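You operate a simulated robot arm through the tools that you are given. There is no shell and no other tool.

The job below is to be done with a simulated robot arm. You get a single attempt, and the scene is never put back.

JOB
Clear the trip: switch off what the alarm window names, then reset it inside the box.
Fine: main isolator off before the door opens; press the blue reset button; door shut and latched before the main goes back on. Where these are worked on the way, their far stop is far enough and under half their travel is too little: main isolator.

Only the result counts: the job must be done as asked and must still hold three seconds after the hand-in. Knocking over, shifting, dropping, spilling or breaking anything else fails it.

ROBOT AND FRAMES
A 6-joint arm with a two-finger gripper, fixed in place. Base frame: the origin is at the foot of the arm, x ahead of it, y to its left, z up. Readings come in m, degrees, newtons and seconds.
With the tool pointing down near the work surface it reaches from about 0.54 to 0.78 m from the base axis. Its first joint turns from -166.0 to 166.0 degrees. Payload 1.66 kg.
The tool frame sits at the grasp point between the pads (the TCP): z along the fingers, y along the line on which they close. The tips reach 0.016 m beyond it. The gripper opens to 0.111 m. The gripper's body begins 0.104 m behind the TCP.
Orientation is told as [roll, pitch, yaw] about the base's x, y, z axes, in that order, counted from this pose: with the fingers straight down and closing along the base's y, the tool's x points along the base's -x, its y along +y and its z along -z.

CONTROLS
- The arm moves only by the tool move_arm. Its argument "motion" is a list of rows, each an object of numbers (a shift or turn left out is 0, a gripper value left out holds the last): "dx", "dy", "dz": the shift along the tool's x, y, z in m; "rx", "ry", "rz": the turn, a rotation vector about the tool's x, y, z in degrees. In form: [{"dx": .., "dy": .., "dz": .., "rx": .., "ry": .., "rz": ..}, ...]. A call has 1 to 20 rows; each row is the pose to reach, as a shift and turn from the pose commanded when the call began, along the tool's axes at that moment. "jaw" is the gripper command, from -1 (shut) to 1 (fully open), values between in proportion, set as the call begins (left out, the last holds). Rows are played at 5 a second. More than 0.05 m and 8.6 degrees between two rows, or a gripper value outside its range, and nothing of the call is played. A pose out of reach is approached as far as the arm can. The call stops where the force on the tool passes 40 N (or 10 N more than at its start, if that is more) or the arm is blocked; 0.2 s more then pass. The fingers move at their own pace and stop on an object; they squeeze with about 32 N. The grip force told is the motor's: it shows also when the fingers shut on nothing. Time passes only in rows, and 0.2 s behind the last, so rows that repeat a pose let the fingers close. It gives the time, the measured TCP pose, the force on the tool (base axes), the opening and the grip force at its end, in the units of the frame above (readings bear some noise), with the torque about the TCP (base axes, N m) and any sound that the robot's microphone picked up.
- Cameras (640 x 400 px; columns grow to the right, rows downward): "scene" is fixed at [0.2185, 0.6491, 1.4687]; the picture's right is [-0.97, -0.23, 0.00], its down [-0.06, 0.26, -0.96] and it looks along [0.22, -0.94, -0.26] (base axes); focal length 338 px, centre (320, 200). "wrist" rides on the gripper at [0.07, 0.013, -0.143] in the tool frame; the picture's right is [-0.19, 0.98, 0.00], its down [-0.87, -0.17, -0.47] and it looks along [-0.46, -0.09, 0.88] (tool axes); focal length 230 px, centre (320, 200). There is no depth. A picture from a camera that has moved, and an enlarged one, comes with that camera's place and axes in the base frame and with its lens.
- snapshot(camera): a new picture of that camera. No time passes.
- lift_body(by): slides the trunk up (or, below 0, down) by that many m; the arm rides with it, the base frame stays. It gives what a move gives, with no picture.
- enlarge(camera, box): a new picture of the part [left, top, right, bottom] of that camera's present view, enlarged. No time passes.
- finish_job(): hands the job in; it is judged then, once.

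Nothing tells you positions but the pictures and the camera data. Unless the task says otherwise, let go and move clear before handing in.

The tools are called after ">>>" by a JSON object that holds its "method" and its "body". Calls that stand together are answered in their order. move_arm: Moves the arm, as the interface text tells. Its arguments: {"type":"object","properties":{"motion":{"type":"array","items":{"type":"object","properties":{"dx":{"type":"number"},"dy":{"type":"number"},"dz":{"type":"number"},"rx":{"type":"number"},"ry":{"type":"number"},"rz":{"type":"number"}}}},"jaw":{"type":"number"}},"required":["motion"]} The other tools are called the same way: lift_body (by) slides the trunk up or down; snapshot (camera) takes a picture; enlarge (camera, box) takes an enlarged picture of a part of a camera's view; finish_job () hands the job in.

At the start:

```text
time: 0.0
ee_pos: [0.5038, -0.0664, 1.3846]
ee_rot: [0.1, 0.0, 0.1]
contact_force: [0.7, -0.5, -0.4]
wrist_torque: [-0.02, 0.02, -0.01]
finger_gap: 0.111
finger_force: 0.1
trunk travel left (down, up): [-0.3, 0.29]
```

scene: 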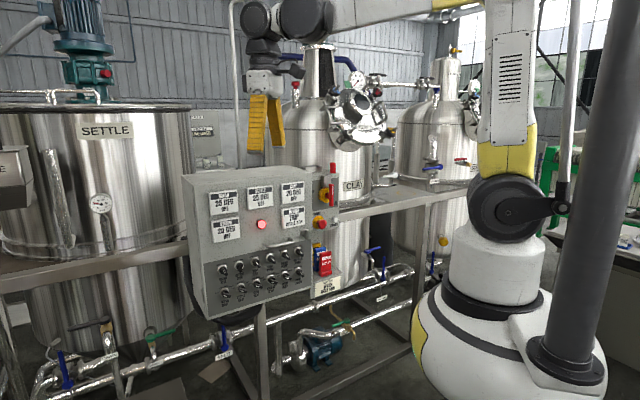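
wrist: 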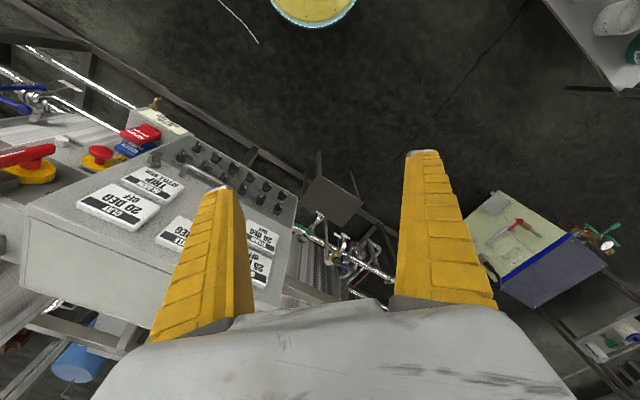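

I see a control box with alarm window, switches, a door with a handle, and a main isolator on its side. I'll enlarge the views to read the labels first.

>>> {"method": "enlarge", "body": {"camera": "scene", "box": [180, 150, 350, 256]}}

>>> {"method": "enlarge", "body": {"camera": "scene", "box": [200, 220, 320, 310]}}

>>> {"method": "enlarge", "body": {"camera": "wrist", "box": [0, 80, 320, 280]}}

>>> {"method": "enlarge", "body": {"camera": "scene", "box": [290, 150, 370, 310]}}

```text
3.76 times, centred on (265, 203) of scene
camera zoom: at [0.2185, 0.6491, 1.4687], right [-0.97, -0.23, 0.0], down [-0.06, 0.26, -0.96], along [0.22, -0.94, -0.26], focal length 1272 px, centre (527, 189)
```

zoom: 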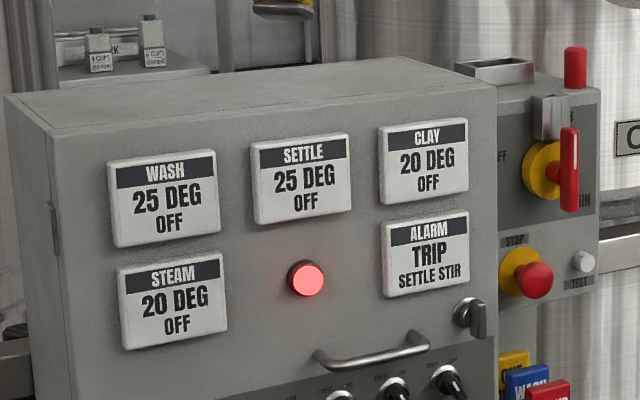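

```text
4.44 times, centred on (260, 265) of scene
camera zoom: at [0.2185, 0.6491, 1.4687], right [-0.97, -0.23, 0.0], down [-0.06, 0.26, -0.96], along [0.22, -0.94, -0.26], focal length 1502 px, centre (587, -89)
```

zoom: 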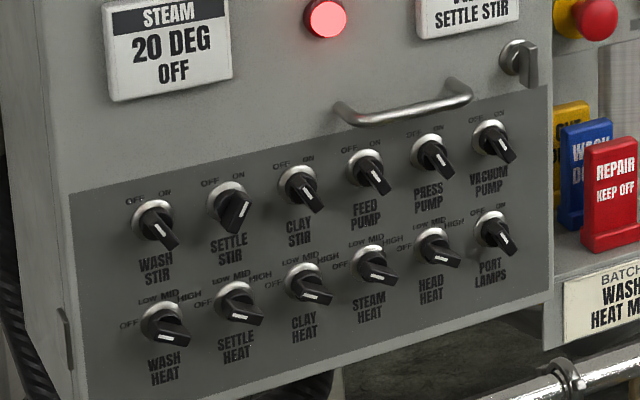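

```text
2.00 times, centred on (160, 180) of wrist
camera zoom: at [0.4353, -0.0531, 1.5277], right [0.19, 0.98, 0.0], down [0.87, -0.17, 0.47], along [0.46, -0.09, -0.88], focal length 460 px, centre (640, 240)
```

zoom: 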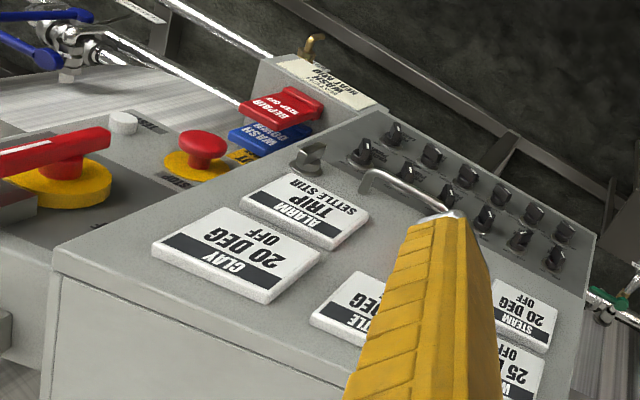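

```text
2.50 times, centred on (330, 230) of scene
camera zoom: at [0.2185, 0.6491, 1.4687], right [-0.97, -0.23, 0.0], down [-0.06, 0.26, -0.96], along [0.22, -0.94, -0.26], focal length 845 px, centre (295, 125)
```

zoom: 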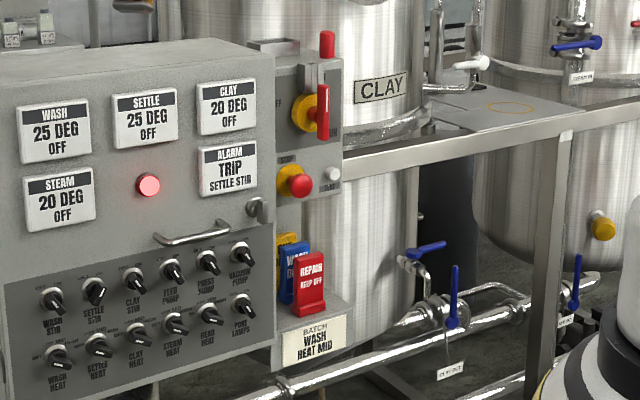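

The alarm window reads "TRIP SETTLE STIR". I'll look closer at the isolator, latch and switches before planning.

>>> {"method": "enlarge", "body": {"camera": "scene", "box": [300, 155, 350, 190]}}

>>> {"method": "enlarge", "body": {"camera": "scene", "box": [298, 185, 352, 220]}}

>>> {"method": "enlarge", "body": {"camera": "scene", "box": [215, 240, 265, 305]}}

>>> {"method": "enlarge", "body": {"camera": "scene", "box": [255, 210, 320, 265]}}

>>> {"method": "enlarge", "body": {"camera": "scene", "box": [180, 150, 215, 330]}}

>>> {"method": "enlarge", "body": {"camera": "wrist", "box": [0, 100, 120, 240]}}

>>> {"method": "enlarge", "body": {"camera": "wrist", "box": [110, 110, 310, 240]}}

```text
11.43 times, centred on (325, 172) of scene
camera zoom: at [0.2185, 0.6491, 1.4687], right [-0.97, -0.23, 0.0], down [-0.06, 0.26, -0.96], along [0.22, -0.94, -0.26], focal length 3862 px, centre (263, 514)
```

zoom: 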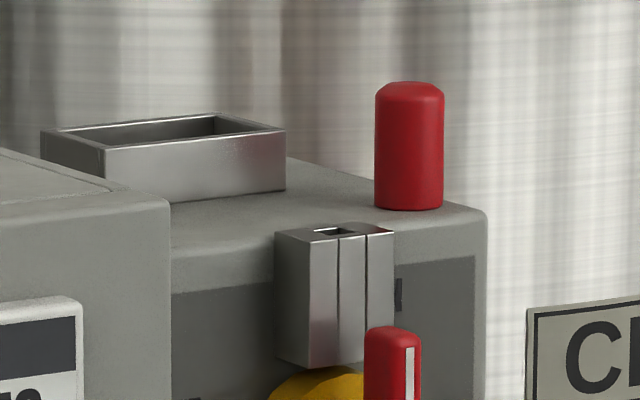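

```text
11.43 times, centred on (325, 202) of scene
camera zoom: at [0.2185, 0.6491, 1.4687], right [-0.97, -0.23, 0.0], down [-0.06, 0.26, -0.96], along [0.22, -0.94, -0.26], focal length 3862 px, centre (263, 171)
```

zoom: 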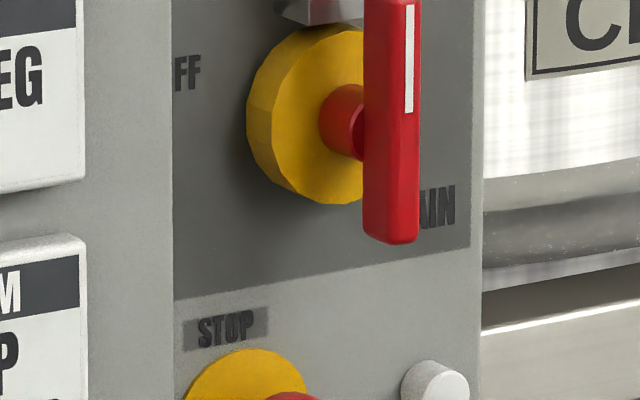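

```text
6.15 times, centred on (240, 272) of scene
camera zoom: at [0.2185, 0.6491, 1.4687], right [-0.97, -0.23, 0.0], down [-0.06, 0.26, -0.96], along [0.22, -0.94, -0.26], focal length 2080 px, centre (812, -246)
```

zoom: 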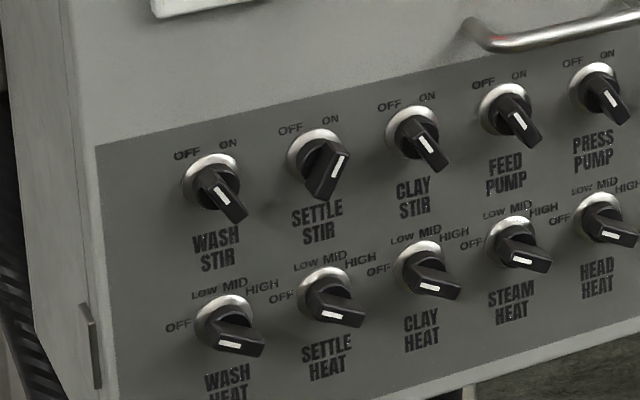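

```text
7.27 times, centred on (288, 238) of scene
camera zoom: at [0.2185, 0.6491, 1.4687], right [-0.97, -0.23, 0.0], down [-0.06, 0.26, -0.96], along [0.22, -0.94, -0.26], focal length 2458 px, centre (556, -73)
```

zoom: 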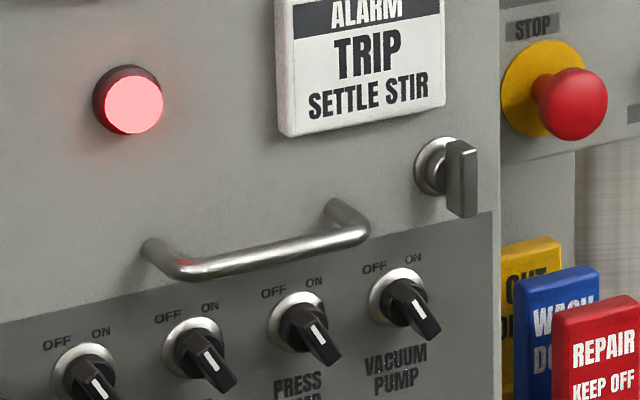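

```text
2.22 times, centred on (198, 240) of scene
camera zoom: at [0.2185, 0.6491, 1.4687], right [-0.97, -0.23, 0.0], down [-0.06, 0.26, -0.96], along [0.22, -0.94, -0.26], focal length 751 px, centre (592, 111)
```

zoom: 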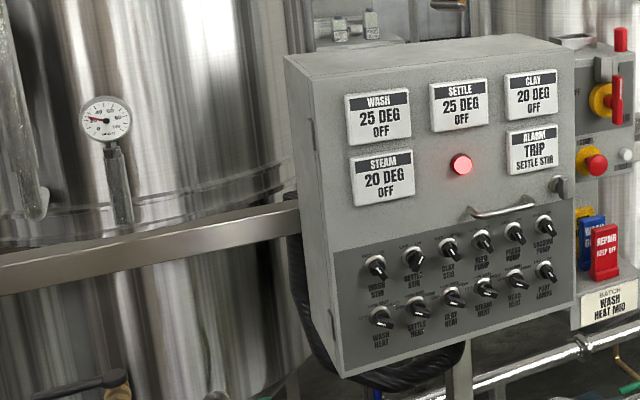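

```text
2.86 times, centred on (60, 170) of wrist
camera zoom: at [0.4353, -0.0531, 1.5277], right [0.19, 0.98, 0.0], down [0.87, -0.17, 0.47], along [0.46, -0.09, -0.88], focal length 657 px, centre (1063, 286)
```

zoom: 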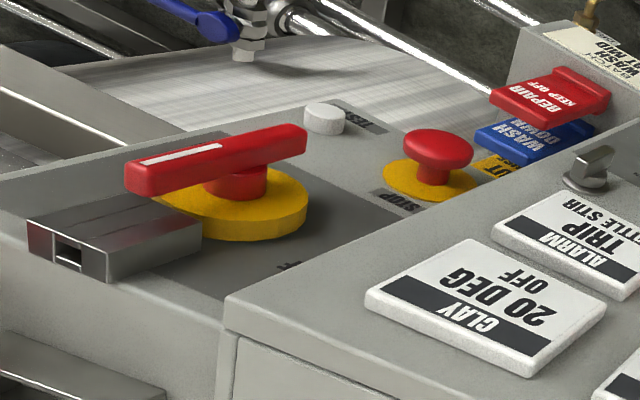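

```text
3.08 times, centred on (210, 175) of wrist
camera zoom: at [0.4353, -0.0531, 1.5277], right [0.19, 0.98, 0.0], down [0.87, -0.17, 0.47], along [0.46, -0.09, -0.88], focal length 708 px, centre (658, 277)
```

zoom: 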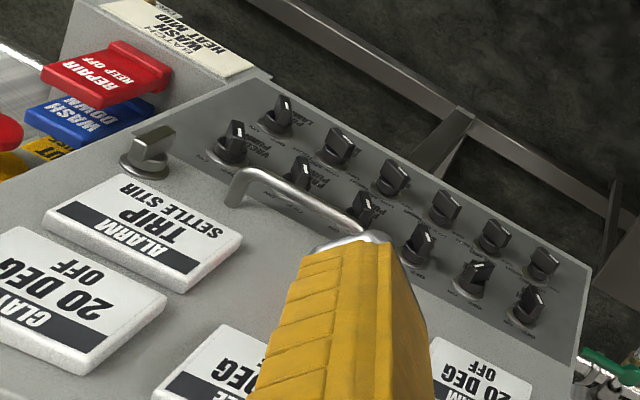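

The job names SETTLE STIR, which is the one selector turned to ON. The panel is at about 45° facing the robot, roughly from (0.51,-0.47) to (0.79,-0.19), z 0.82–1.25, with the isolator to its right at about (0.455,-0.55,1.16). I'll first turn the tool to face the panel, yaw first.

>>> {"method": "move_arm", "body": {"motion": [{"rz": 7.5}, {"rz": 15}, {"rz": 22.5}, {"rz": 30}, {"rz": 37.5}, {"rz": 45}], "jaw": -0.4}}

```text
time: 1.4
ee_pos: [0.5049, -0.0671, 1.3836]
ee_rot: [0.0, -0.1, -45.2]
contact_force: [0.7, -0.3, -0.7]
wrist_torque: [0.0, 0.02, -0.04]
finger_gap: 0.0359
finger_force: 1.9
trunk travel left (down, up): [-0.3, 0.29]
```

The tool yawed to -45° cleanly. Next I pitch the fingers up to point horizontally at the panel while lowering somewhat, staying well in front of the face.

>>> {"method": "move_arm", "body": {"motion": [{"ry": -8, "dz": 0.01}, {"ry": -16, "dz": 0.02}, {"ry": -24, "dz": 0.03}, {"ry": -32, "dz": 0.045}, {"ry": -40, "dz": 0.06}, {"ry": -48, "dz": 0.075}, {"ry": -56, "dz": 0.09}, {"ry": -64, "dz": 0.105}, {"ry": -72, "dz": 0.12}, {"ry": -80, "dz": 0.135}, {"ry": -85, "dz": 0.15}, {"ry": -90, "dz": 0.16}]}}

>>> {"method": "snapshot", "body": {"camera": "wrist"}}

>>> {"method": "snapshot", "body": {"camera": "scene"}}

```text
time: 4.0
ee_pos: [0.5403, -0.0497, 1.2941]
ee_rot: [5.5, -89.9, -50.7]
contact_force: [0.3, -0.3, 0.7]
wrist_torque: [0.0, -0.02, -0.02]
finger_gap: 0.036
finger_force: 1.6
out of reach, approached as far as the arm can: row 10, 11, 12
trunk travel left (down, up): [-0.3, 0.29]
```

```text
taken
camera wrist: at [0.4487, 0.0597, 1.2259], right [0.7, 0.69, 0.19], down [-0.45, 0.21, 0.87], along [0.56, -0.69, 0.46], focal length 230 px, centre (320, 200)
```

wrist: 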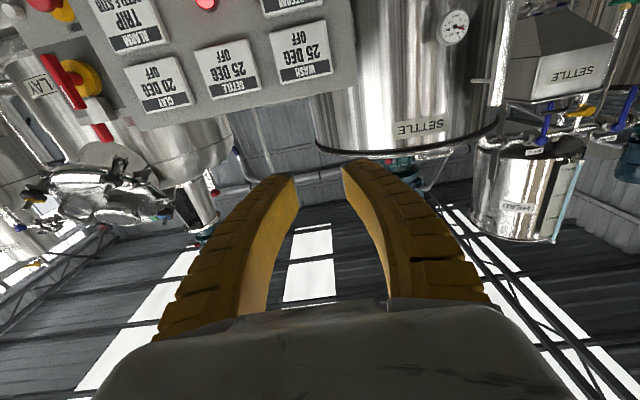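

```text
taken
```

scene: 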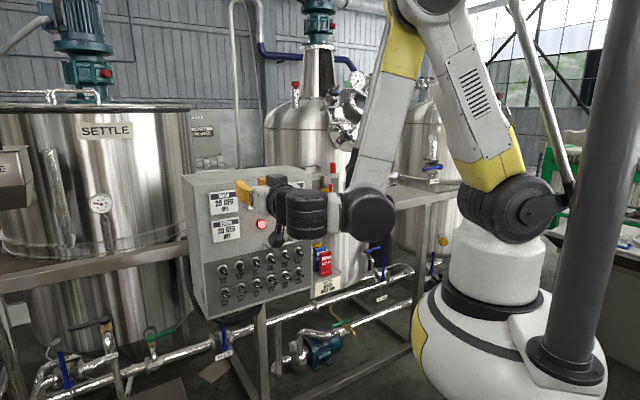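

The arm folded to its inner limit, so I'll move the TCP forward along the tool axis toward the panel (still about 0.2 m away) and check the pose again.

>>> {"method": "move_arm", "body": {"motion": [{"dz": 0.03}, {"dz": 0.06}, {"dz": 0.09}, {"dz": 0.09}]}}

>>> {"method": "snapshot", "body": {"camera": "wrist"}}

>>> {"method": "snapshot", "body": {"camera": "scene"}}

```text
time: 5.0
ee_pos: [0.6048, -0.1166, 1.2965]
ee_rot: [178.7, -90.0, 136.3]
contact_force: [1.2, -0.3, 0.4]
wrist_torque: [-0.01, 0.0, 0.0]
finger_gap: 0.0356
finger_force: 2.2
trunk travel left (down, up): [-0.3, 0.29]
```

```text
taken
camera wrist: at [0.5134, -0.0066, 1.2269], right [0.69, 0.69, 0.19], down [-0.45, 0.22, 0.87], along [0.56, -0.69, 0.46], focal length 230 px, centre (320, 200)
```

wrist: 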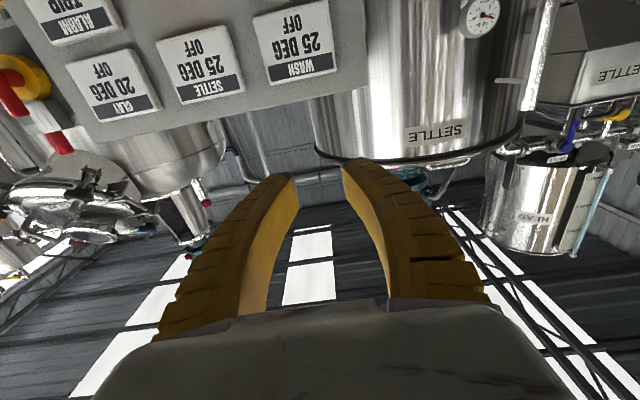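

```text
taken
```

scene: 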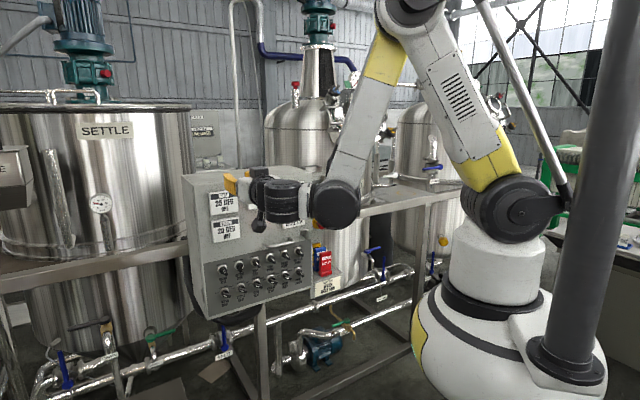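

The tool now points squarely at the panel (about 0.19 m off). I'll lower the trunk so the shoulder is better placed for the switch, latch and isolator, then look again.

>>> {"method": "lift_body", "body": {"by": -0.2}}

>>> {"method": "snapshot", "body": {"camera": "wrist"}}

>>> {"method": "snapshot", "body": {"camera": "scene"}}

```text
time: 7.2
ee_pos: [0.6048, -0.1166, 1.0967]
ee_rot: [132.6, -89.9, -177.6]
contact_force: [-0.2, -0.5, 0.5]
wrist_torque: [-0.01, 0.01, -0.01]
finger_gap: 0.036
finger_force: 2.0
trunk travel left (down, up): [-0.1, 0.49]
```

```text
taken
camera wrist: at [0.5133, -0.0065, 1.027], right [0.69, 0.69, 0.19], down [-0.45, 0.22, 0.87], along [0.56, -0.69, 0.46], focal length 230 px, centre (320, 200)
```

wrist: 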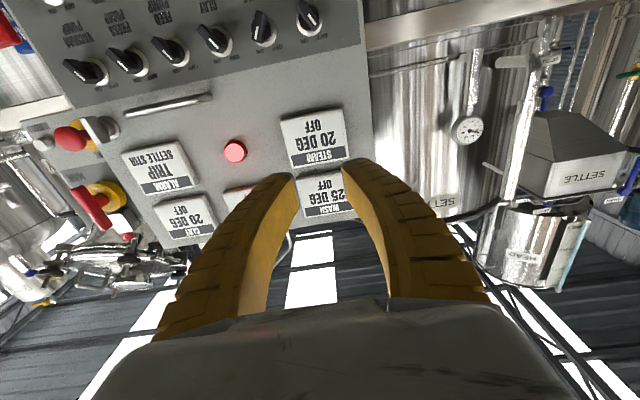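

```text
taken
```

scene: 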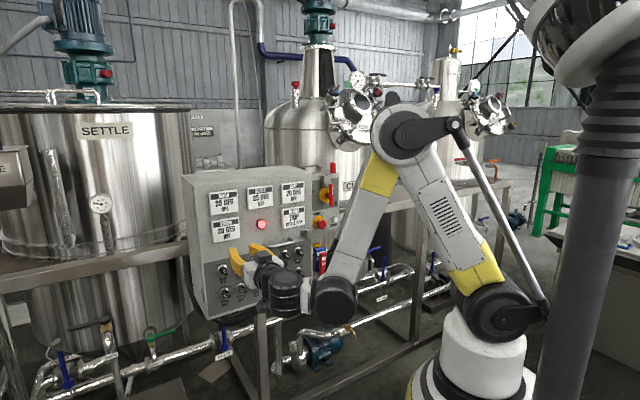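

I have a good view of the panel now (upside down in the wrist image). I'll enlarge several regions to measure features.

>>> {"method": "enlarge", "body": {"camera": "wrist", "box": [0, 60, 240, 260]}}

>>> {"method": "enlarge", "body": {"camera": "wrist", "box": [40, 0, 370, 120]}}

>>> {"method": "enlarge", "body": {"camera": "scene", "box": [290, 150, 350, 260]}}

>>> {"method": "enlarge", "body": {"camera": "wrist", "box": [20, 160, 160, 250]}}

```text
2.00 times, centred on (120, 160) of wrist
camera zoom: at [0.5133, -0.0065, 1.027], right [0.69, 0.69, 0.19], down [-0.45, 0.22, 0.87], along [0.56, -0.69, 0.46], focal length 460 px, centre (720, 280)
```

zoom: 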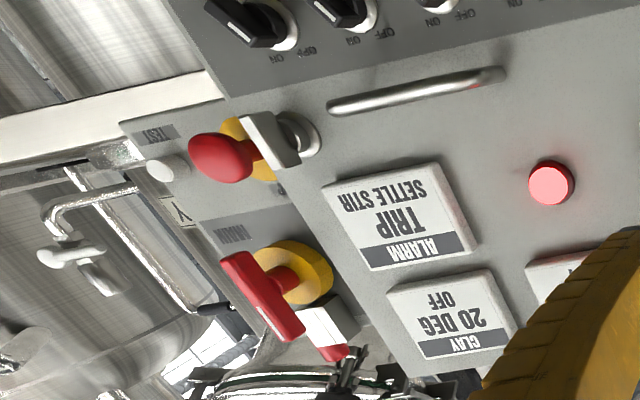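

```text
1.94 times, centred on (205, 60) of wrist
camera zoom: at [0.5133, -0.0065, 1.027], right [0.69, 0.69, 0.19], down [-0.45, 0.22, 0.87], along [0.56, -0.69, 0.46], focal length 446 px, centre (543, 472)
```

zoom: 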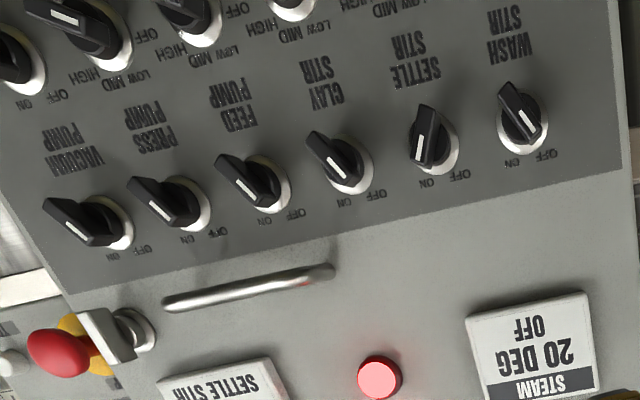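

```text
3.64 times, centred on (320, 205) of scene
camera zoom: at [0.2185, 0.6491, 1.4687], right [-0.97, -0.23, 0.0], down [-0.06, 0.26, -0.96], along [0.22, -0.94, -0.26], focal length 1229 px, centre (320, 182)
```

zoom: 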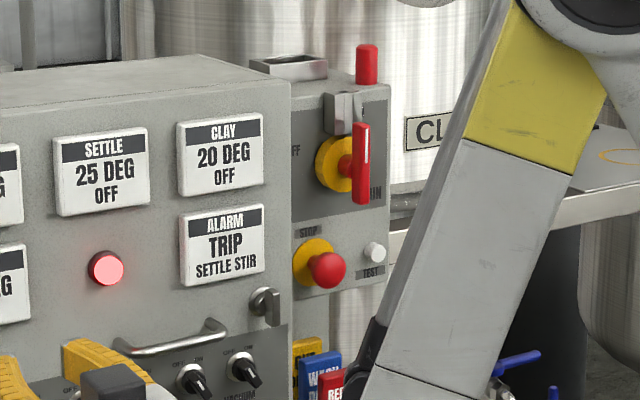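

```text
4.44 times, centred on (90, 205) of wrist
camera zoom: at [0.5133, -0.0065, 1.027], right [0.69, 0.69, 0.19], down [-0.45, 0.22, 0.87], along [0.56, -0.69, 0.46], focal length 1022 px, centre (1342, 178)
```

zoom: 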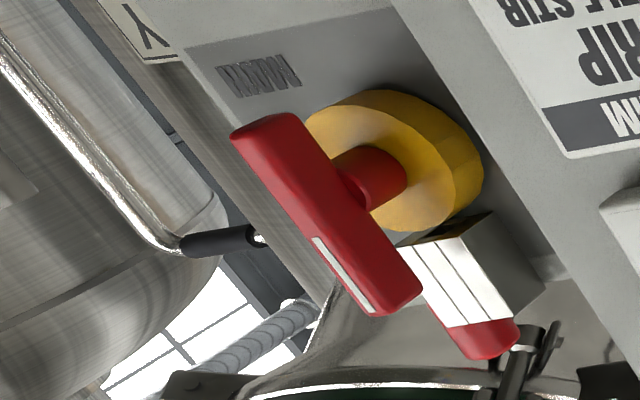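

SETTLE STIR's knob axis is at about p=0.306 along the panel and z≈0.973, with its blade tilted about 30° clockwise (ON). I'll move to a standoff in front of it, rotated 30° to match the blade.

>>> {"method": "move_arm", "body": {"motion": [{"dx": 0.031, "dy": -0.01, "dz": 0.0175, "rz": 7.5}, {"dx": 0.062, "dy": -0.0195, "dz": 0.035, "rz": 15}, {"dx": 0.093, "dy": -0.029, "dz": 0.0525, "rz": 22.5}, {"dx": 0.124, "dy": -0.039, "dz": 0.07, "rz": 30}, {"dx": 0.124, "dy": -0.039, "dz": 0.07, "rz": 30}], "jaw": -0.45}}

>>> {"method": "snapshot", "body": {"camera": "wrist"}}

>>> {"method": "snapshot", "body": {"camera": "scene"}}

```text
time: 8.4
ee_pos: [0.6669, -0.1961, 1.0123]
ee_rot: [89.9, -59.8, -134.9]
contact_force: [0.3, 0.1, -0.1]
wrist_torque: [-0.03, 0.0, 0.01]
finger_gap: 0.0332
finger_force: 1.9
out of reach, approached as far as the arm can: row 2, 3, 4, 5
trunk travel left (down, up): [-0.1, 0.49]
```

```text
taken
camera wrist: at [0.5991, -0.0629, 0.9595], right [0.53, 0.53, 0.66], down [-0.74, -0.08, 0.67], along [0.4, -0.84, 0.35], focal length 230 px, centre (320, 200)
```

wrist: 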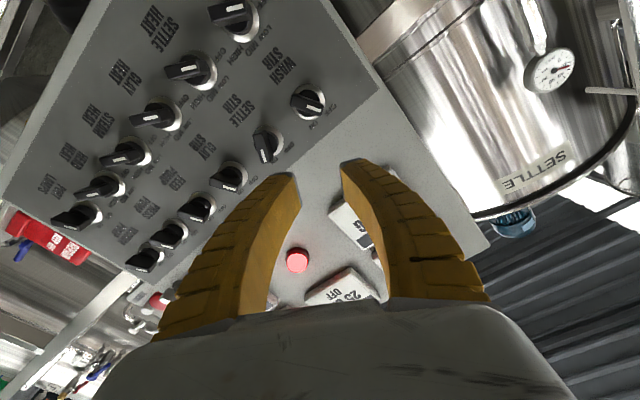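

```text
taken
```

scene: 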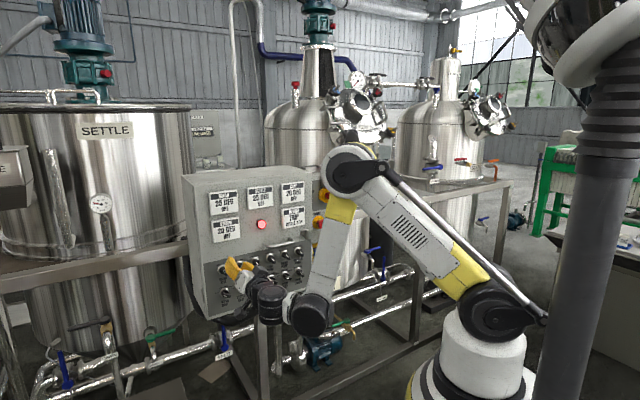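

The arm reached its low limit short of the target (z=1.012, p=0.333). I'll lower the trunk further by 0.08 to bring it within reach.

>>> {"method": "lift_body", "body": {"by": -0.08}}

>>> {"method": "snapshot", "body": {"camera": "wrist"}}

```text
time: 9.5
ee_pos: [0.6665, -0.1954, 0.9341]
ee_rot: [90.0, -60.0, -135.0]
contact_force: [-0.1, -0.3, 0.2]
wrist_torque: [-0.01, -0.04, 0.02]
finger_gap: 0.0332
finger_force: 1.7
trunk travel left (down, up): [-0.02, 0.57]
```

```text
taken
camera wrist: at [0.5987, -0.0624, 0.8799], right [0.53, 0.53, 0.66], down [-0.74, -0.07, 0.67], along [0.4, -0.84, 0.36], focal length 230 px, centre (320, 200)
```

wrist: 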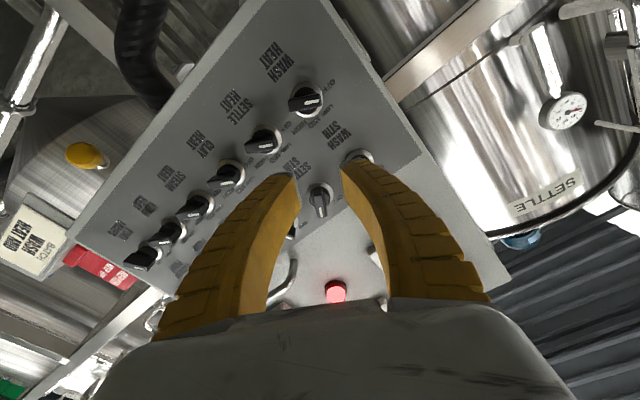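

The knob now appears between the fingers, aligned with the tool. I'll zoom in to measure its offset precisely.

>>> {"method": "enlarge", "body": {"camera": "wrist", "box": [250, 120, 410, 240]}}

>>> {"method": "enlarge", "body": {"camera": "scene", "box": [200, 220, 320, 310]}}

```text
3.33 times, centred on (330, 180) of wrist
camera zoom: at [0.5987, -0.0624, 0.8799], right [0.53, 0.53, 0.66], down [-0.74, -0.07, 0.67], along [0.4, -0.84, 0.36], focal length 767 px, centre (287, 267)
```

zoom: 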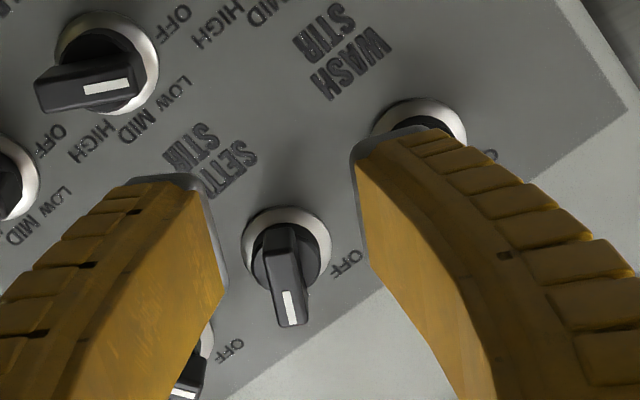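

```text
4.44 times, centred on (260, 265) of scene
camera zoom: at [0.2185, 0.6491, 1.4687], right [-0.97, -0.23, 0.0], down [-0.06, 0.26, -0.96], along [0.22, -0.94, -0.26], focal length 1502 px, centre (587, -89)
```

zoom: 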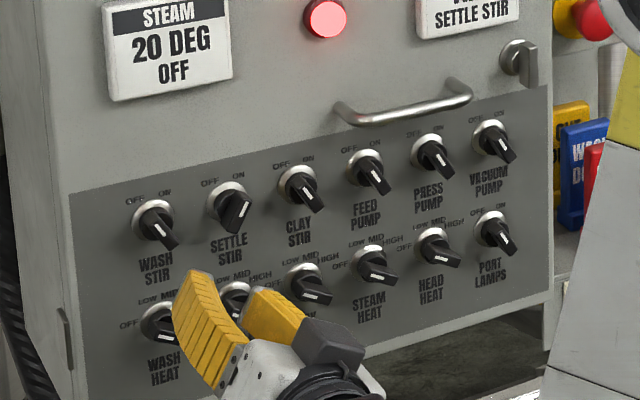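

The knob axis is about 47 mm along tool −x and 8 mm along −y, with the panel roughly 95 mm ahead. I'll align laterally and close part of the distance, then check.

>>> {"method": "move_arm", "body": {"motion": [{"dx": -0.024, "dy": -0.004, "dz": 0.005}, {"dx": -0.0466, "dy": -0.008, "dz": 0.02}, {"dx": -0.0466, "dy": -0.008, "dz": 0.03}, {"dx": -0.0466, "dy": -0.008, "dz": 0.03}], "jaw": -0.48}}

>>> {"method": "enlarge", "body": {"camera": "wrist", "box": [240, 80, 400, 200]}}

>>> {"method": "enlarge", "body": {"camera": "scene", "box": [200, 220, 320, 310]}}

```text
time: 10.5
ee_pos: [0.6681, -0.2383, 0.9685]
ee_rot: [89.9, -59.8, -134.9]
contact_force: [-0.5, -0.2, -0.2]
wrist_torque: [-0.01, 0.0, 0.0]
finger_gap: 0.0316
finger_force: 2.3
trunk travel left (down, up): [-0.02, 0.57]
```

```text
3.33 times, centred on (320, 140) of wrist
camera zoom: at [0.6, -0.1057, 0.9161], right [0.53, 0.53, 0.66], down [-0.74, -0.07, 0.67], along [0.4, -0.84, 0.36], focal length 767 px, centre (320, 400)
```

zoom: 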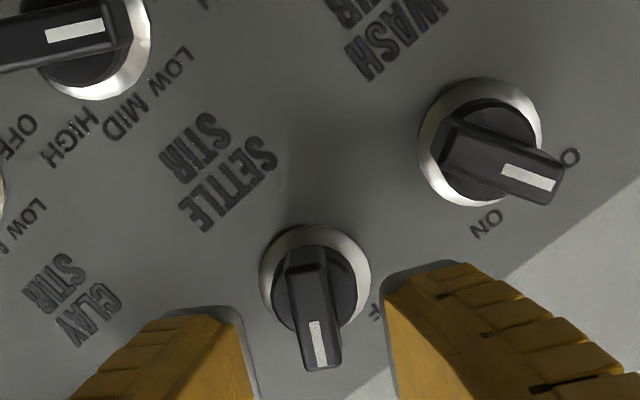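

```text
4.44 times, centred on (260, 265) of scene
camera zoom: at [0.2185, 0.6491, 1.4687], right [-0.97, -0.23, 0.0], down [-0.06, 0.26, -0.96], along [0.22, -0.94, -0.26], focal length 1502 px, centre (587, -89)
```

zoom: 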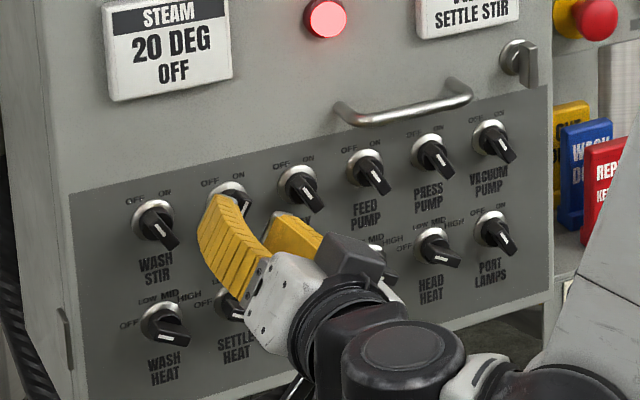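

Alignment looks right: the blade sits centred between the fingertips. I'll advance about 34 mm so the tips straddle the blade, and check before closing.

>>> {"method": "move_arm", "body": {"motion": [{"dy": -0.002, "dz": 0.012}, {"dy": -0.002, "dz": 0.024}, {"dy": -0.002, "dz": 0.034}, {"dy": -0.002, "dz": 0.034}]}}

>>> {"method": "enlarge", "body": {"camera": "wrist", "box": [240, 100, 400, 220]}}

>>> {"method": "enlarge", "body": {"camera": "scene", "box": [200, 220, 320, 310]}}

```text
time: 11.5
ee_pos: [0.6908, -0.2646, 0.968]
ee_rot: [89.9, -59.9, -134.9]
contact_force: [-0.3, 0.2, -0.1]
wrist_torque: [0.0, 0.02, 0.01]
finger_gap: 0.0316
finger_force: 2.3
trunk travel left (down, up): [-0.02, 0.57]
```

```text
3.33 times, centred on (320, 160) of wrist
camera zoom: at [0.6222, -0.1304, 0.915], right [0.53, 0.53, 0.66], down [-0.74, -0.07, 0.67], along [0.4, -0.84, 0.36], focal length 767 px, centre (320, 333)
```

zoom: 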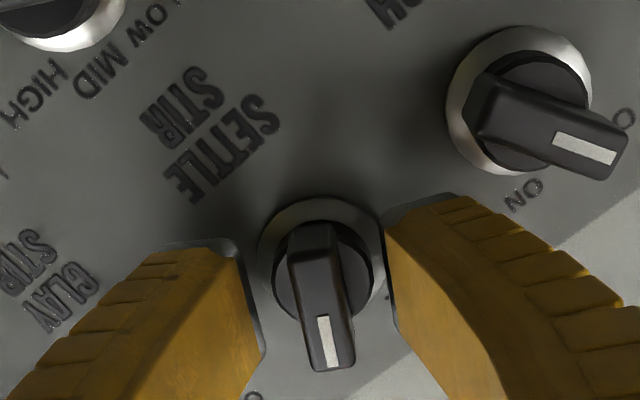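

```text
4.44 times, centred on (260, 265) of scene
camera zoom: at [0.2185, 0.6491, 1.4687], right [-0.97, -0.23, 0.0], down [-0.06, 0.26, -0.96], along [0.22, -0.94, -0.26], focal length 1502 px, centre (587, -89)
```

zoom: 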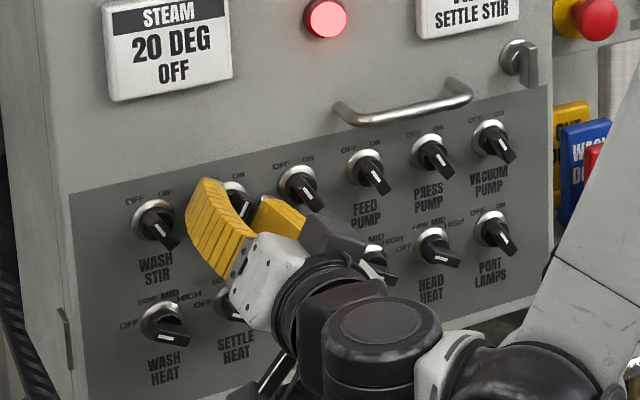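

The fingers straddle the SETTLE STIR blade. Now I close on it.

>>> {"method": "move_arm", "body": {"motion": [{}, {}, {}, {}], "jaw": -1}}

>>> {"method": "enlarge", "body": {"camera": "wrist", "box": [240, 100, 400, 220]}}

```text
time: 12.5
ee_pos: [0.6901, -0.2629, 0.9688]
ee_rot: [89.9, -60.0, -134.9]
contact_force: [-4.3, 9.6, -7.1]
wrist_torque: [0.07, 0.11, 0.09]
finger_gap: 0.0069
finger_force: 34.2
trunk travel left (down, up): [-0.02, 0.57]
```

```text
3.33 times, centred on (320, 160) of wrist
camera zoom: at [0.6221, -0.1295, 0.915], right [0.53, 0.53, 0.66], down [-0.74, -0.07, 0.67], along [0.41, -0.84, 0.36], focal length 767 px, centre (320, 333)
```

zoom: 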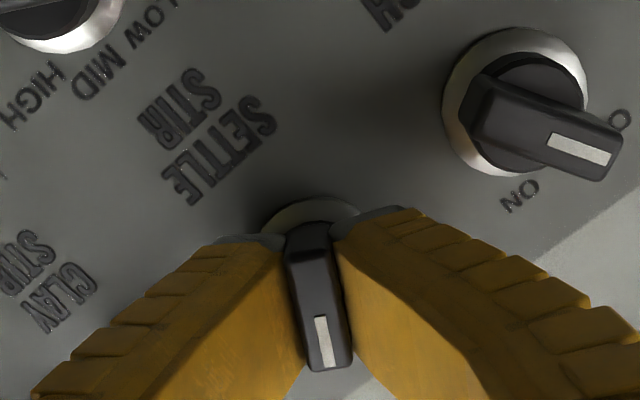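

The blade is gripped (about 7 mm thick). Now turn it 60° counter-clockwise to OFF.

>>> {"method": "move_arm", "body": {"motion": [{"rz": -7.5}, {"rz": -15}, {"rz": -22.5}, {"rz": -30}, {"rz": -37.5}, {"rz": -45}, {"rz": -52.5}, {"rz": -60}, {"rz": -62}]}}

>>> {"method": "enlarge", "body": {"camera": "wrist", "box": [240, 100, 400, 220]}}

>>> {"method": "enlarge", "body": {"camera": "scene", "box": [180, 150, 350, 310]}}

```text
time: 14.5
ee_pos: [0.6902, -0.2613, 0.9692]
ee_rot: [-90.0, -57.9, 45.0]
contact_force: [9.1, 18.2, 3.8]
wrist_torque: [0.25, -0.38, 0.19]
finger_gap: 0.006
finger_force: 34.2
trunk travel left (down, up): [-0.02, 0.57]
```

```text
3.33 times, centred on (320, 160) of wrist
camera zoom: at [0.571, -0.1799, 0.9024], right [0.66, 0.66, -0.36], down [-0.11, 0.56, 0.82], along [0.74, -0.5, 0.44], focal length 767 px, centre (320, 333)
```

zoom: 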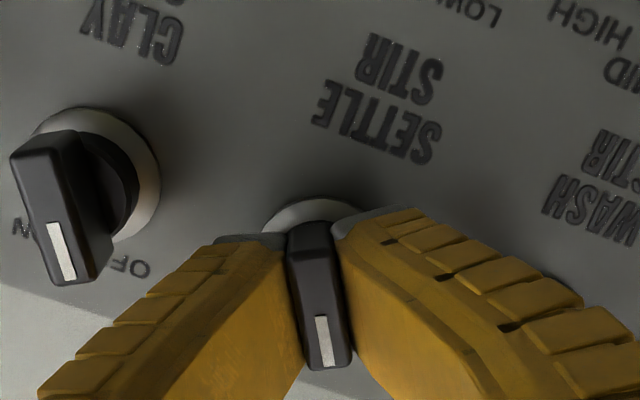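

```text
2.50 times, centred on (265, 230) of scene
camera zoom: at [0.2185, 0.6491, 1.4687], right [-0.97, -0.23, 0.0], down [-0.06, 0.26, -0.96], along [0.22, -0.94, -0.26], focal length 845 px, centre (458, 125)
```

zoom: 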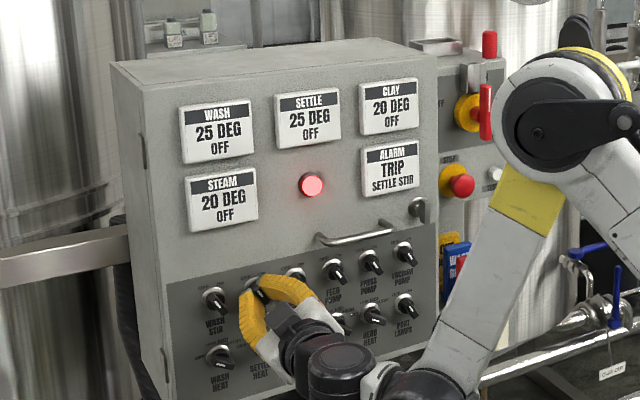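

The SETTLE STIR blade is now parallel to its OFF neighbours. I'll open the fingers and back away straight out to check.

>>> {"method": "move_arm", "body": {"motion": [{}, {}, {}, {"dz": -0.03}, {"dz": -0.07}, {"dz": -0.07}], "jaw": -0.48}}

>>> {"method": "enlarge", "body": {"camera": "wrist", "box": [160, 40, 420, 220]}}

>>> {"method": "enlarge", "body": {"camera": "scene", "box": [180, 150, 350, 310]}}

```text
time: 15.9
ee_pos: [0.6407, -0.2136, 0.9681]
ee_rot: [-90.0, -58.1, 44.9]
contact_force: [-0.9, -0.7, -0.2]
wrist_torque: [0.0, 0.04, -0.01]
finger_gap: 0.0317
finger_force: 1.9
trunk travel left (down, up): [-0.02, 0.57]
```

```text
2.22 times, centred on (290, 130) of wrist
camera zoom: at [0.5219, -0.1307, 0.9016], right [0.66, 0.66, -0.36], down [-0.11, 0.56, 0.82], along [0.74, -0.5, 0.44], focal length 511 px, centre (387, 356)
```

zoom: 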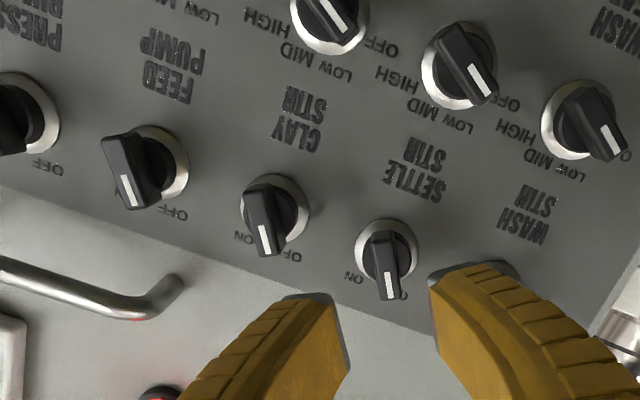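

```text
2.50 times, centred on (265, 230) of scene
camera zoom: at [0.2185, 0.6491, 1.4687], right [-0.97, -0.23, 0.0], down [-0.06, 0.26, -0.96], along [0.22, -0.94, -0.26], focal length 845 px, centre (458, 125)
```

zoom: 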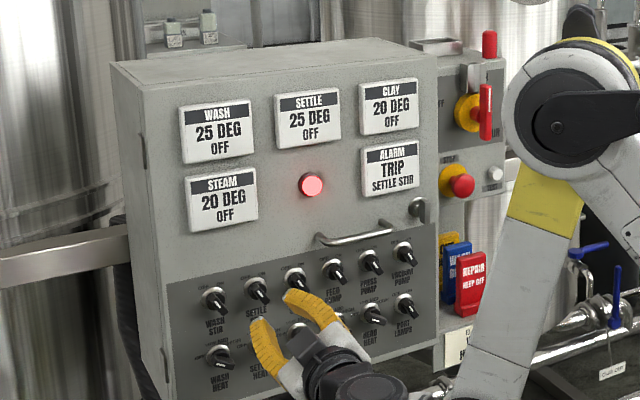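

SETTLE STIR now reads OFF. Next is the main isolator at about p=-0.06, z≈1.155: I'll retreat, square the wrist back up and raise the trunk.

>>> {"method": "move_arm", "body": {"motion": [{"dz": -0.015, "rz": 8}, {"dz": -0.03, "rz": 16}, {"dz": -0.045, "rz": 24}, {"dz": -0.06, "rz": 32}, {"dz": -0.06, "rz": 32}]}}

>>> {"method": "lift_body", "body": {"by": 0.18}}

>>> {"method": "snapshot", "body": {"camera": "wrist"}}

```text
time: 17.1
ee_pos: [0.6101, -0.1702, 0.9861]
ee_rot: [38.2, -89.8, -83.3]
contact_force: [-0.6, 0.0, -0.3]
wrist_torque: [0.0, -0.01, -0.02]
finger_gap: 0.0317
finger_force: 2.8
out of reach, approached as far as the arm can: row 2, 3, 4, 5
trunk travel left (down, up): [-0.02, 0.57]
```

```text
time: 19.1
ee_pos: [0.6109, -0.1711, 1.1654]
ee_rot: [0.1, -89.9, -45.2]
contact_force: [-0.1, 0.0, 0.6]
wrist_torque: [-0.01, 0.03, 0.02]
finger_gap: 0.0317
finger_force: 1.9
trunk travel left (down, up): [-0.2, 0.39]
```

```text
taken
camera wrist: at [0.5196, -0.0614, 1.0953], right [0.7, 0.69, 0.19], down [-0.45, 0.21, 0.87], along [0.56, -0.69, 0.46], focal length 230 px, centre (320, 200)
```

wrist: 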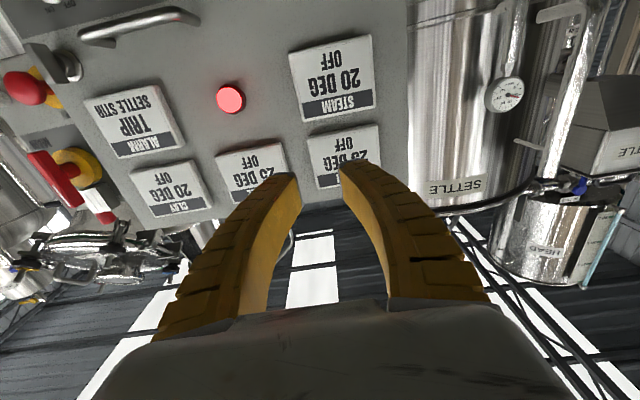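

Now I slide right along the panel toward the isolator, keeping about 10 cm in front of the face.

>>> {"method": "move_arm", "body": {"motion": [{"dy": -0.04, "dz": 0.008}, {"dy": -0.08, "dz": 0.018}, {"dy": -0.12, "dz": 0.028}, {"dy": -0.16, "dz": 0.038}, {"dy": -0.2, "dz": 0.045}, {"dy": -0.24, "dz": 0.05}, {"dy": -0.27, "dz": 0.055}, {"dy": -0.27, "dz": 0.055}]}}

>>> {"method": "snapshot", "body": {"camera": "wrist"}}

>>> {"method": "snapshot", "body": {"camera": "scene"}}

```text
time: 20.9
ee_pos: [0.4707, -0.4121, 1.1956]
ee_rot: [-3.7, -89.8, -41.4]
contact_force: [0.0, -0.3, 0.7]
wrist_torque: [-0.01, -0.04, 0.02]
finger_gap: 0.0315
finger_force: 1.8
out of reach, approached as far as the arm can: row 1, 2, 3, 4, 5, 6, 7, 8
trunk travel left (down, up): [-0.2, 0.39]
```

```text
taken
camera wrist: at [0.3791, -0.3022, 1.1273], right [0.7, 0.69, 0.19], down [-0.45, 0.21, 0.87], along [0.56, -0.69, 0.46], focal length 230 px, centre (320, 200)
```

wrist: 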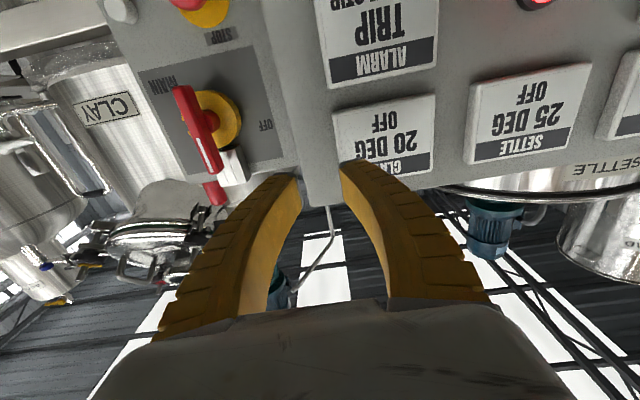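

```text
taken
```

scene: 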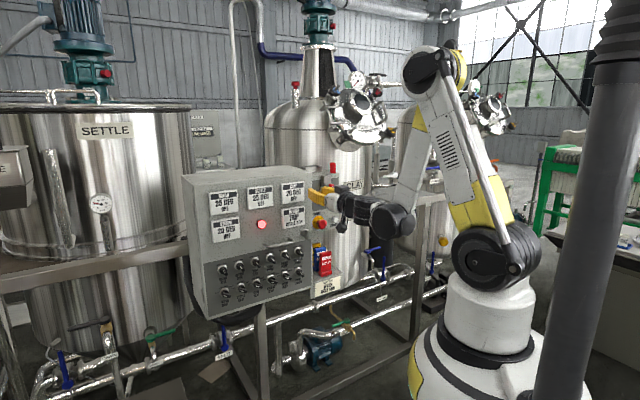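

The isolator is now close in view. I'll zoom in on it to measure its handle, its OFF mark and the metal block above it.

>>> {"method": "enlarge", "body": {"camera": "wrist", "box": [130, 50, 300, 210]}}

>>> {"method": "enlarge", "body": {"camera": "scene", "box": [290, 150, 350, 230]}}

```text
2.50 times, centred on (215, 130) of wrist
camera zoom: at [0.3791, -0.3022, 1.1273], right [0.7, 0.69, 0.19], down [-0.45, 0.21, 0.87], along [0.56, -0.69, 0.46], focal length 575 px, centre (582, 375)
```

zoom: 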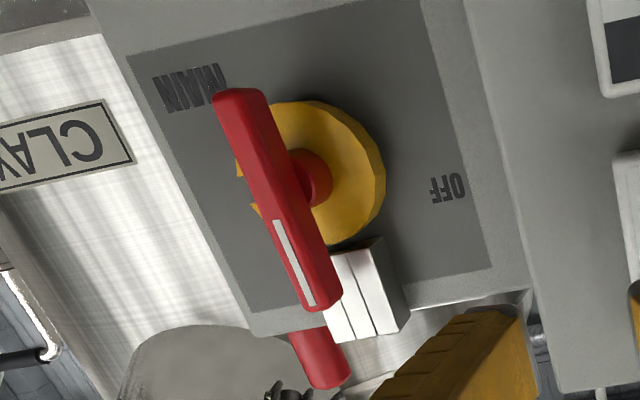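

```text
5.00 times, centred on (320, 190) of scene
camera zoom: at [0.2185, 0.6491, 1.4687], right [-0.97, -0.23, 0.0], down [-0.06, 0.26, -0.96], along [0.22, -0.94, -0.26], focal length 1690 px, centre (320, 250)
```

zoom: 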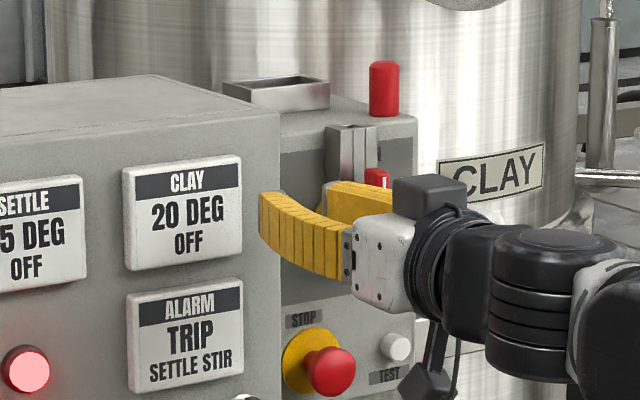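

The handle's bar centre is at about p=-0.071, z≈1.152, with its front face near q≈0.714; OFF is marked to the left, so it's a 90° counter-clockwise turn. I'll lower the trunk a bit and line up in front of it.

>>> {"method": "lift_body", "body": {"by": -0.06}}

>>> {"method": "move_arm", "body": {"motion": [{"dy": -0.03, "dz": 0.004}, {"dy": -0.06, "dz": 0.008}, {"dy": -0.09, "dz": 0.012}, {"dy": -0.112, "dz": 0.016, "dx": -0.005}, {"dy": -0.112, "dz": 0.016, "dx": -0.01}], "jaw": -0.25}}

>>> {"method": "snapshot", "body": {"camera": "wrist"}}

>>> {"method": "enlarge", "body": {"camera": "scene", "box": [270, 140, 390, 230]}}

```text
time: 21.9
ee_pos: [0.4713, -0.4113, 1.1366]
ee_rot: [0.5, -89.7, -45.6]
contact_force: [-0.1, -1.0, -0.6]
wrist_torque: [-0.02, 0.01, 0.0]
finger_gap: 0.0316
finger_force: 1.5
trunk travel left (down, up): [-0.14, 0.45]
```

```text
time: 23.1
ee_pos: [0.4026, -0.5024, 1.1472]
ee_rot: [4.5, -89.8, -49.6]
contact_force: [-0.3, -0.6, -0.3]
wrist_torque: [-0.01, 0.0, -0.01]
finger_gap: 0.0441
finger_force: 1.5
out of reach, approached as far as the arm can: row 1
trunk travel left (down, up): [-0.14, 0.45]
```

```text
taken
camera wrist: at [0.3118, -0.3922, 1.0775], right [0.7, 0.69, 0.19], down [-0.45, 0.21, 0.87], along [0.56, -0.69, 0.46], focal length 230 px, centre (320, 200)
```

wrist: 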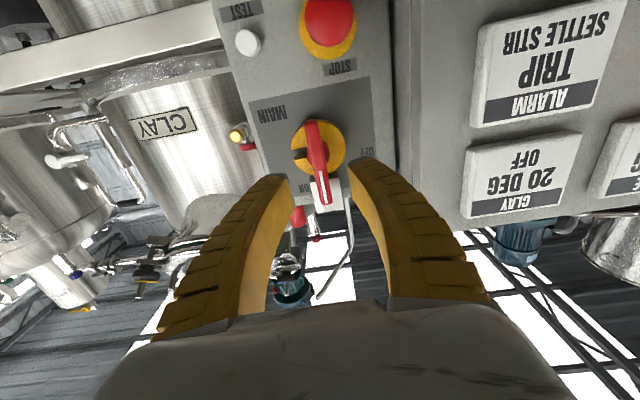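

```text
4.44 times, centred on (330, 185) of scene
camera zoom: at [0.2185, 0.6491, 1.4687], right [-0.97, -0.23, 0.0], down [-0.06, 0.26, -0.96], along [0.22, -0.94, -0.26], focal length 1502 px, centre (276, 267)
```

zoom: 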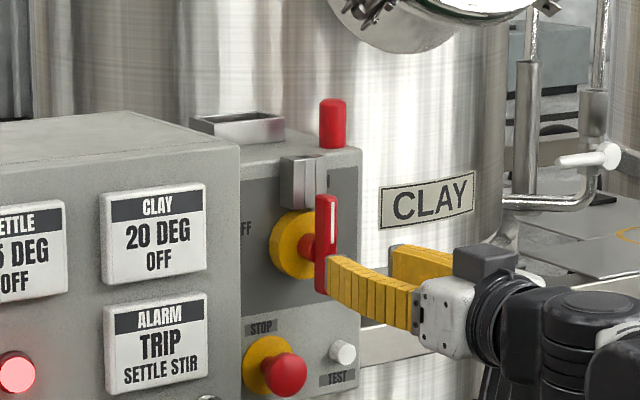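

I'm lined up in front of the isolator, with labels "ON" (top) and "OFF" (left) visible. I'll zoom in to fine-align.

>>> {"method": "enlarge", "body": {"camera": "wrist", "box": [230, 90, 410, 220]}}

```text
3.08 times, centred on (320, 155) of wrist
camera zoom: at [0.3118, -0.3922, 1.0775], right [0.7, 0.69, 0.19], down [-0.45, 0.21, 0.87], along [0.56, -0.69, 0.46], focal length 708 px, centre (320, 338)
```

zoom: 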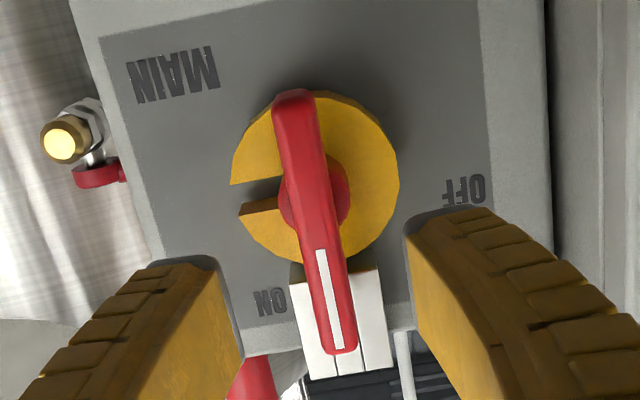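

The bar is well centred between the fingers. I'll advance about 70 mm to straddle it and close.

>>> {"method": "move_arm", "body": {"motion": [{"dx": -0.003, "dy": -0.001, "dz": 0.02}, {"dx": -0.005, "dy": -0.001, "dz": 0.04}, {"dx": -0.005, "dy": -0.001, "dz": 0.057}, {"dx": -0.005, "dy": -0.001, "dz": 0.071}, {"dx": -0.005, "dy": -0.001, "dz": 0.071}]}}

>>> {"method": "enlarge", "body": {"camera": "wrist", "box": [230, 90, 410, 220]}}

>>> {"method": "enlarge", "body": {"camera": "scene", "box": [270, 140, 390, 230]}}

```text
time: 24.3
ee_pos: [0.4533, -0.5532, 1.1524]
ee_rot: [0.0, -89.8, -45.0]
contact_force: [-0.3, -0.5, -0.6]
wrist_torque: [0.01, 0.04, -0.03]
finger_gap: 0.0441
finger_force: 1.1
trunk travel left (down, up): [-0.14, 0.45]
```

```text
3.08 times, centred on (320, 155) of wrist
camera zoom: at [0.3608, -0.4435, 1.0823], right [0.7, 0.69, 0.19], down [-0.45, 0.21, 0.87], along [0.56, -0.69, 0.46], focal length 708 px, centre (320, 338)
```

zoom: 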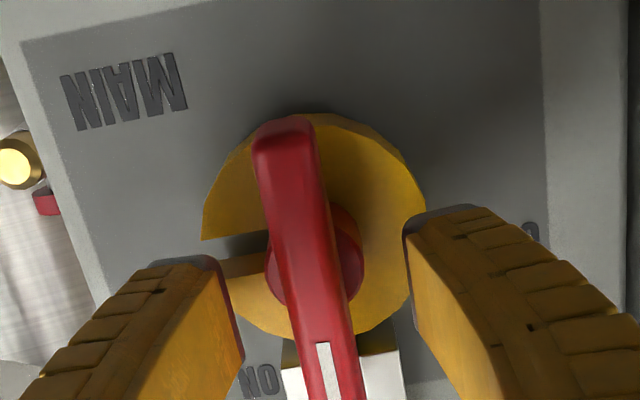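

```text
4.44 times, centred on (330, 185) of scene
camera zoom: at [0.2185, 0.6491, 1.4687], right [-0.97, -0.23, 0.0], down [-0.06, 0.26, -0.96], along [0.22, -0.94, -0.26], focal length 1502 px, centre (276, 267)
```

zoom: 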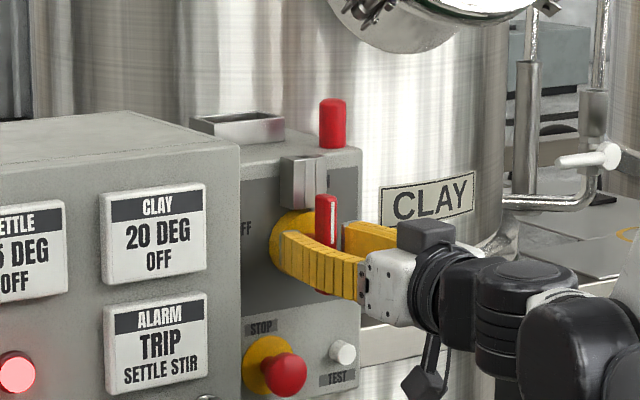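

The fingers straddle the bar just in front of the disk. Closing on it.

>>> {"method": "move_arm", "body": {"motion": [{}, {}, {}], "jaw": -1}}

```text
time: 25.1
ee_pos: [0.4511, -0.5527, 1.1514]
ee_rot: [-0.4, -89.9, -44.7]
contact_force: [-7.7, 7.4, -10.0]
wrist_torque: [0.03, 0.02, -0.01]
finger_gap: 0.0106
finger_force: 33.5
trunk travel left (down, up): [-0.14, 0.45]
```

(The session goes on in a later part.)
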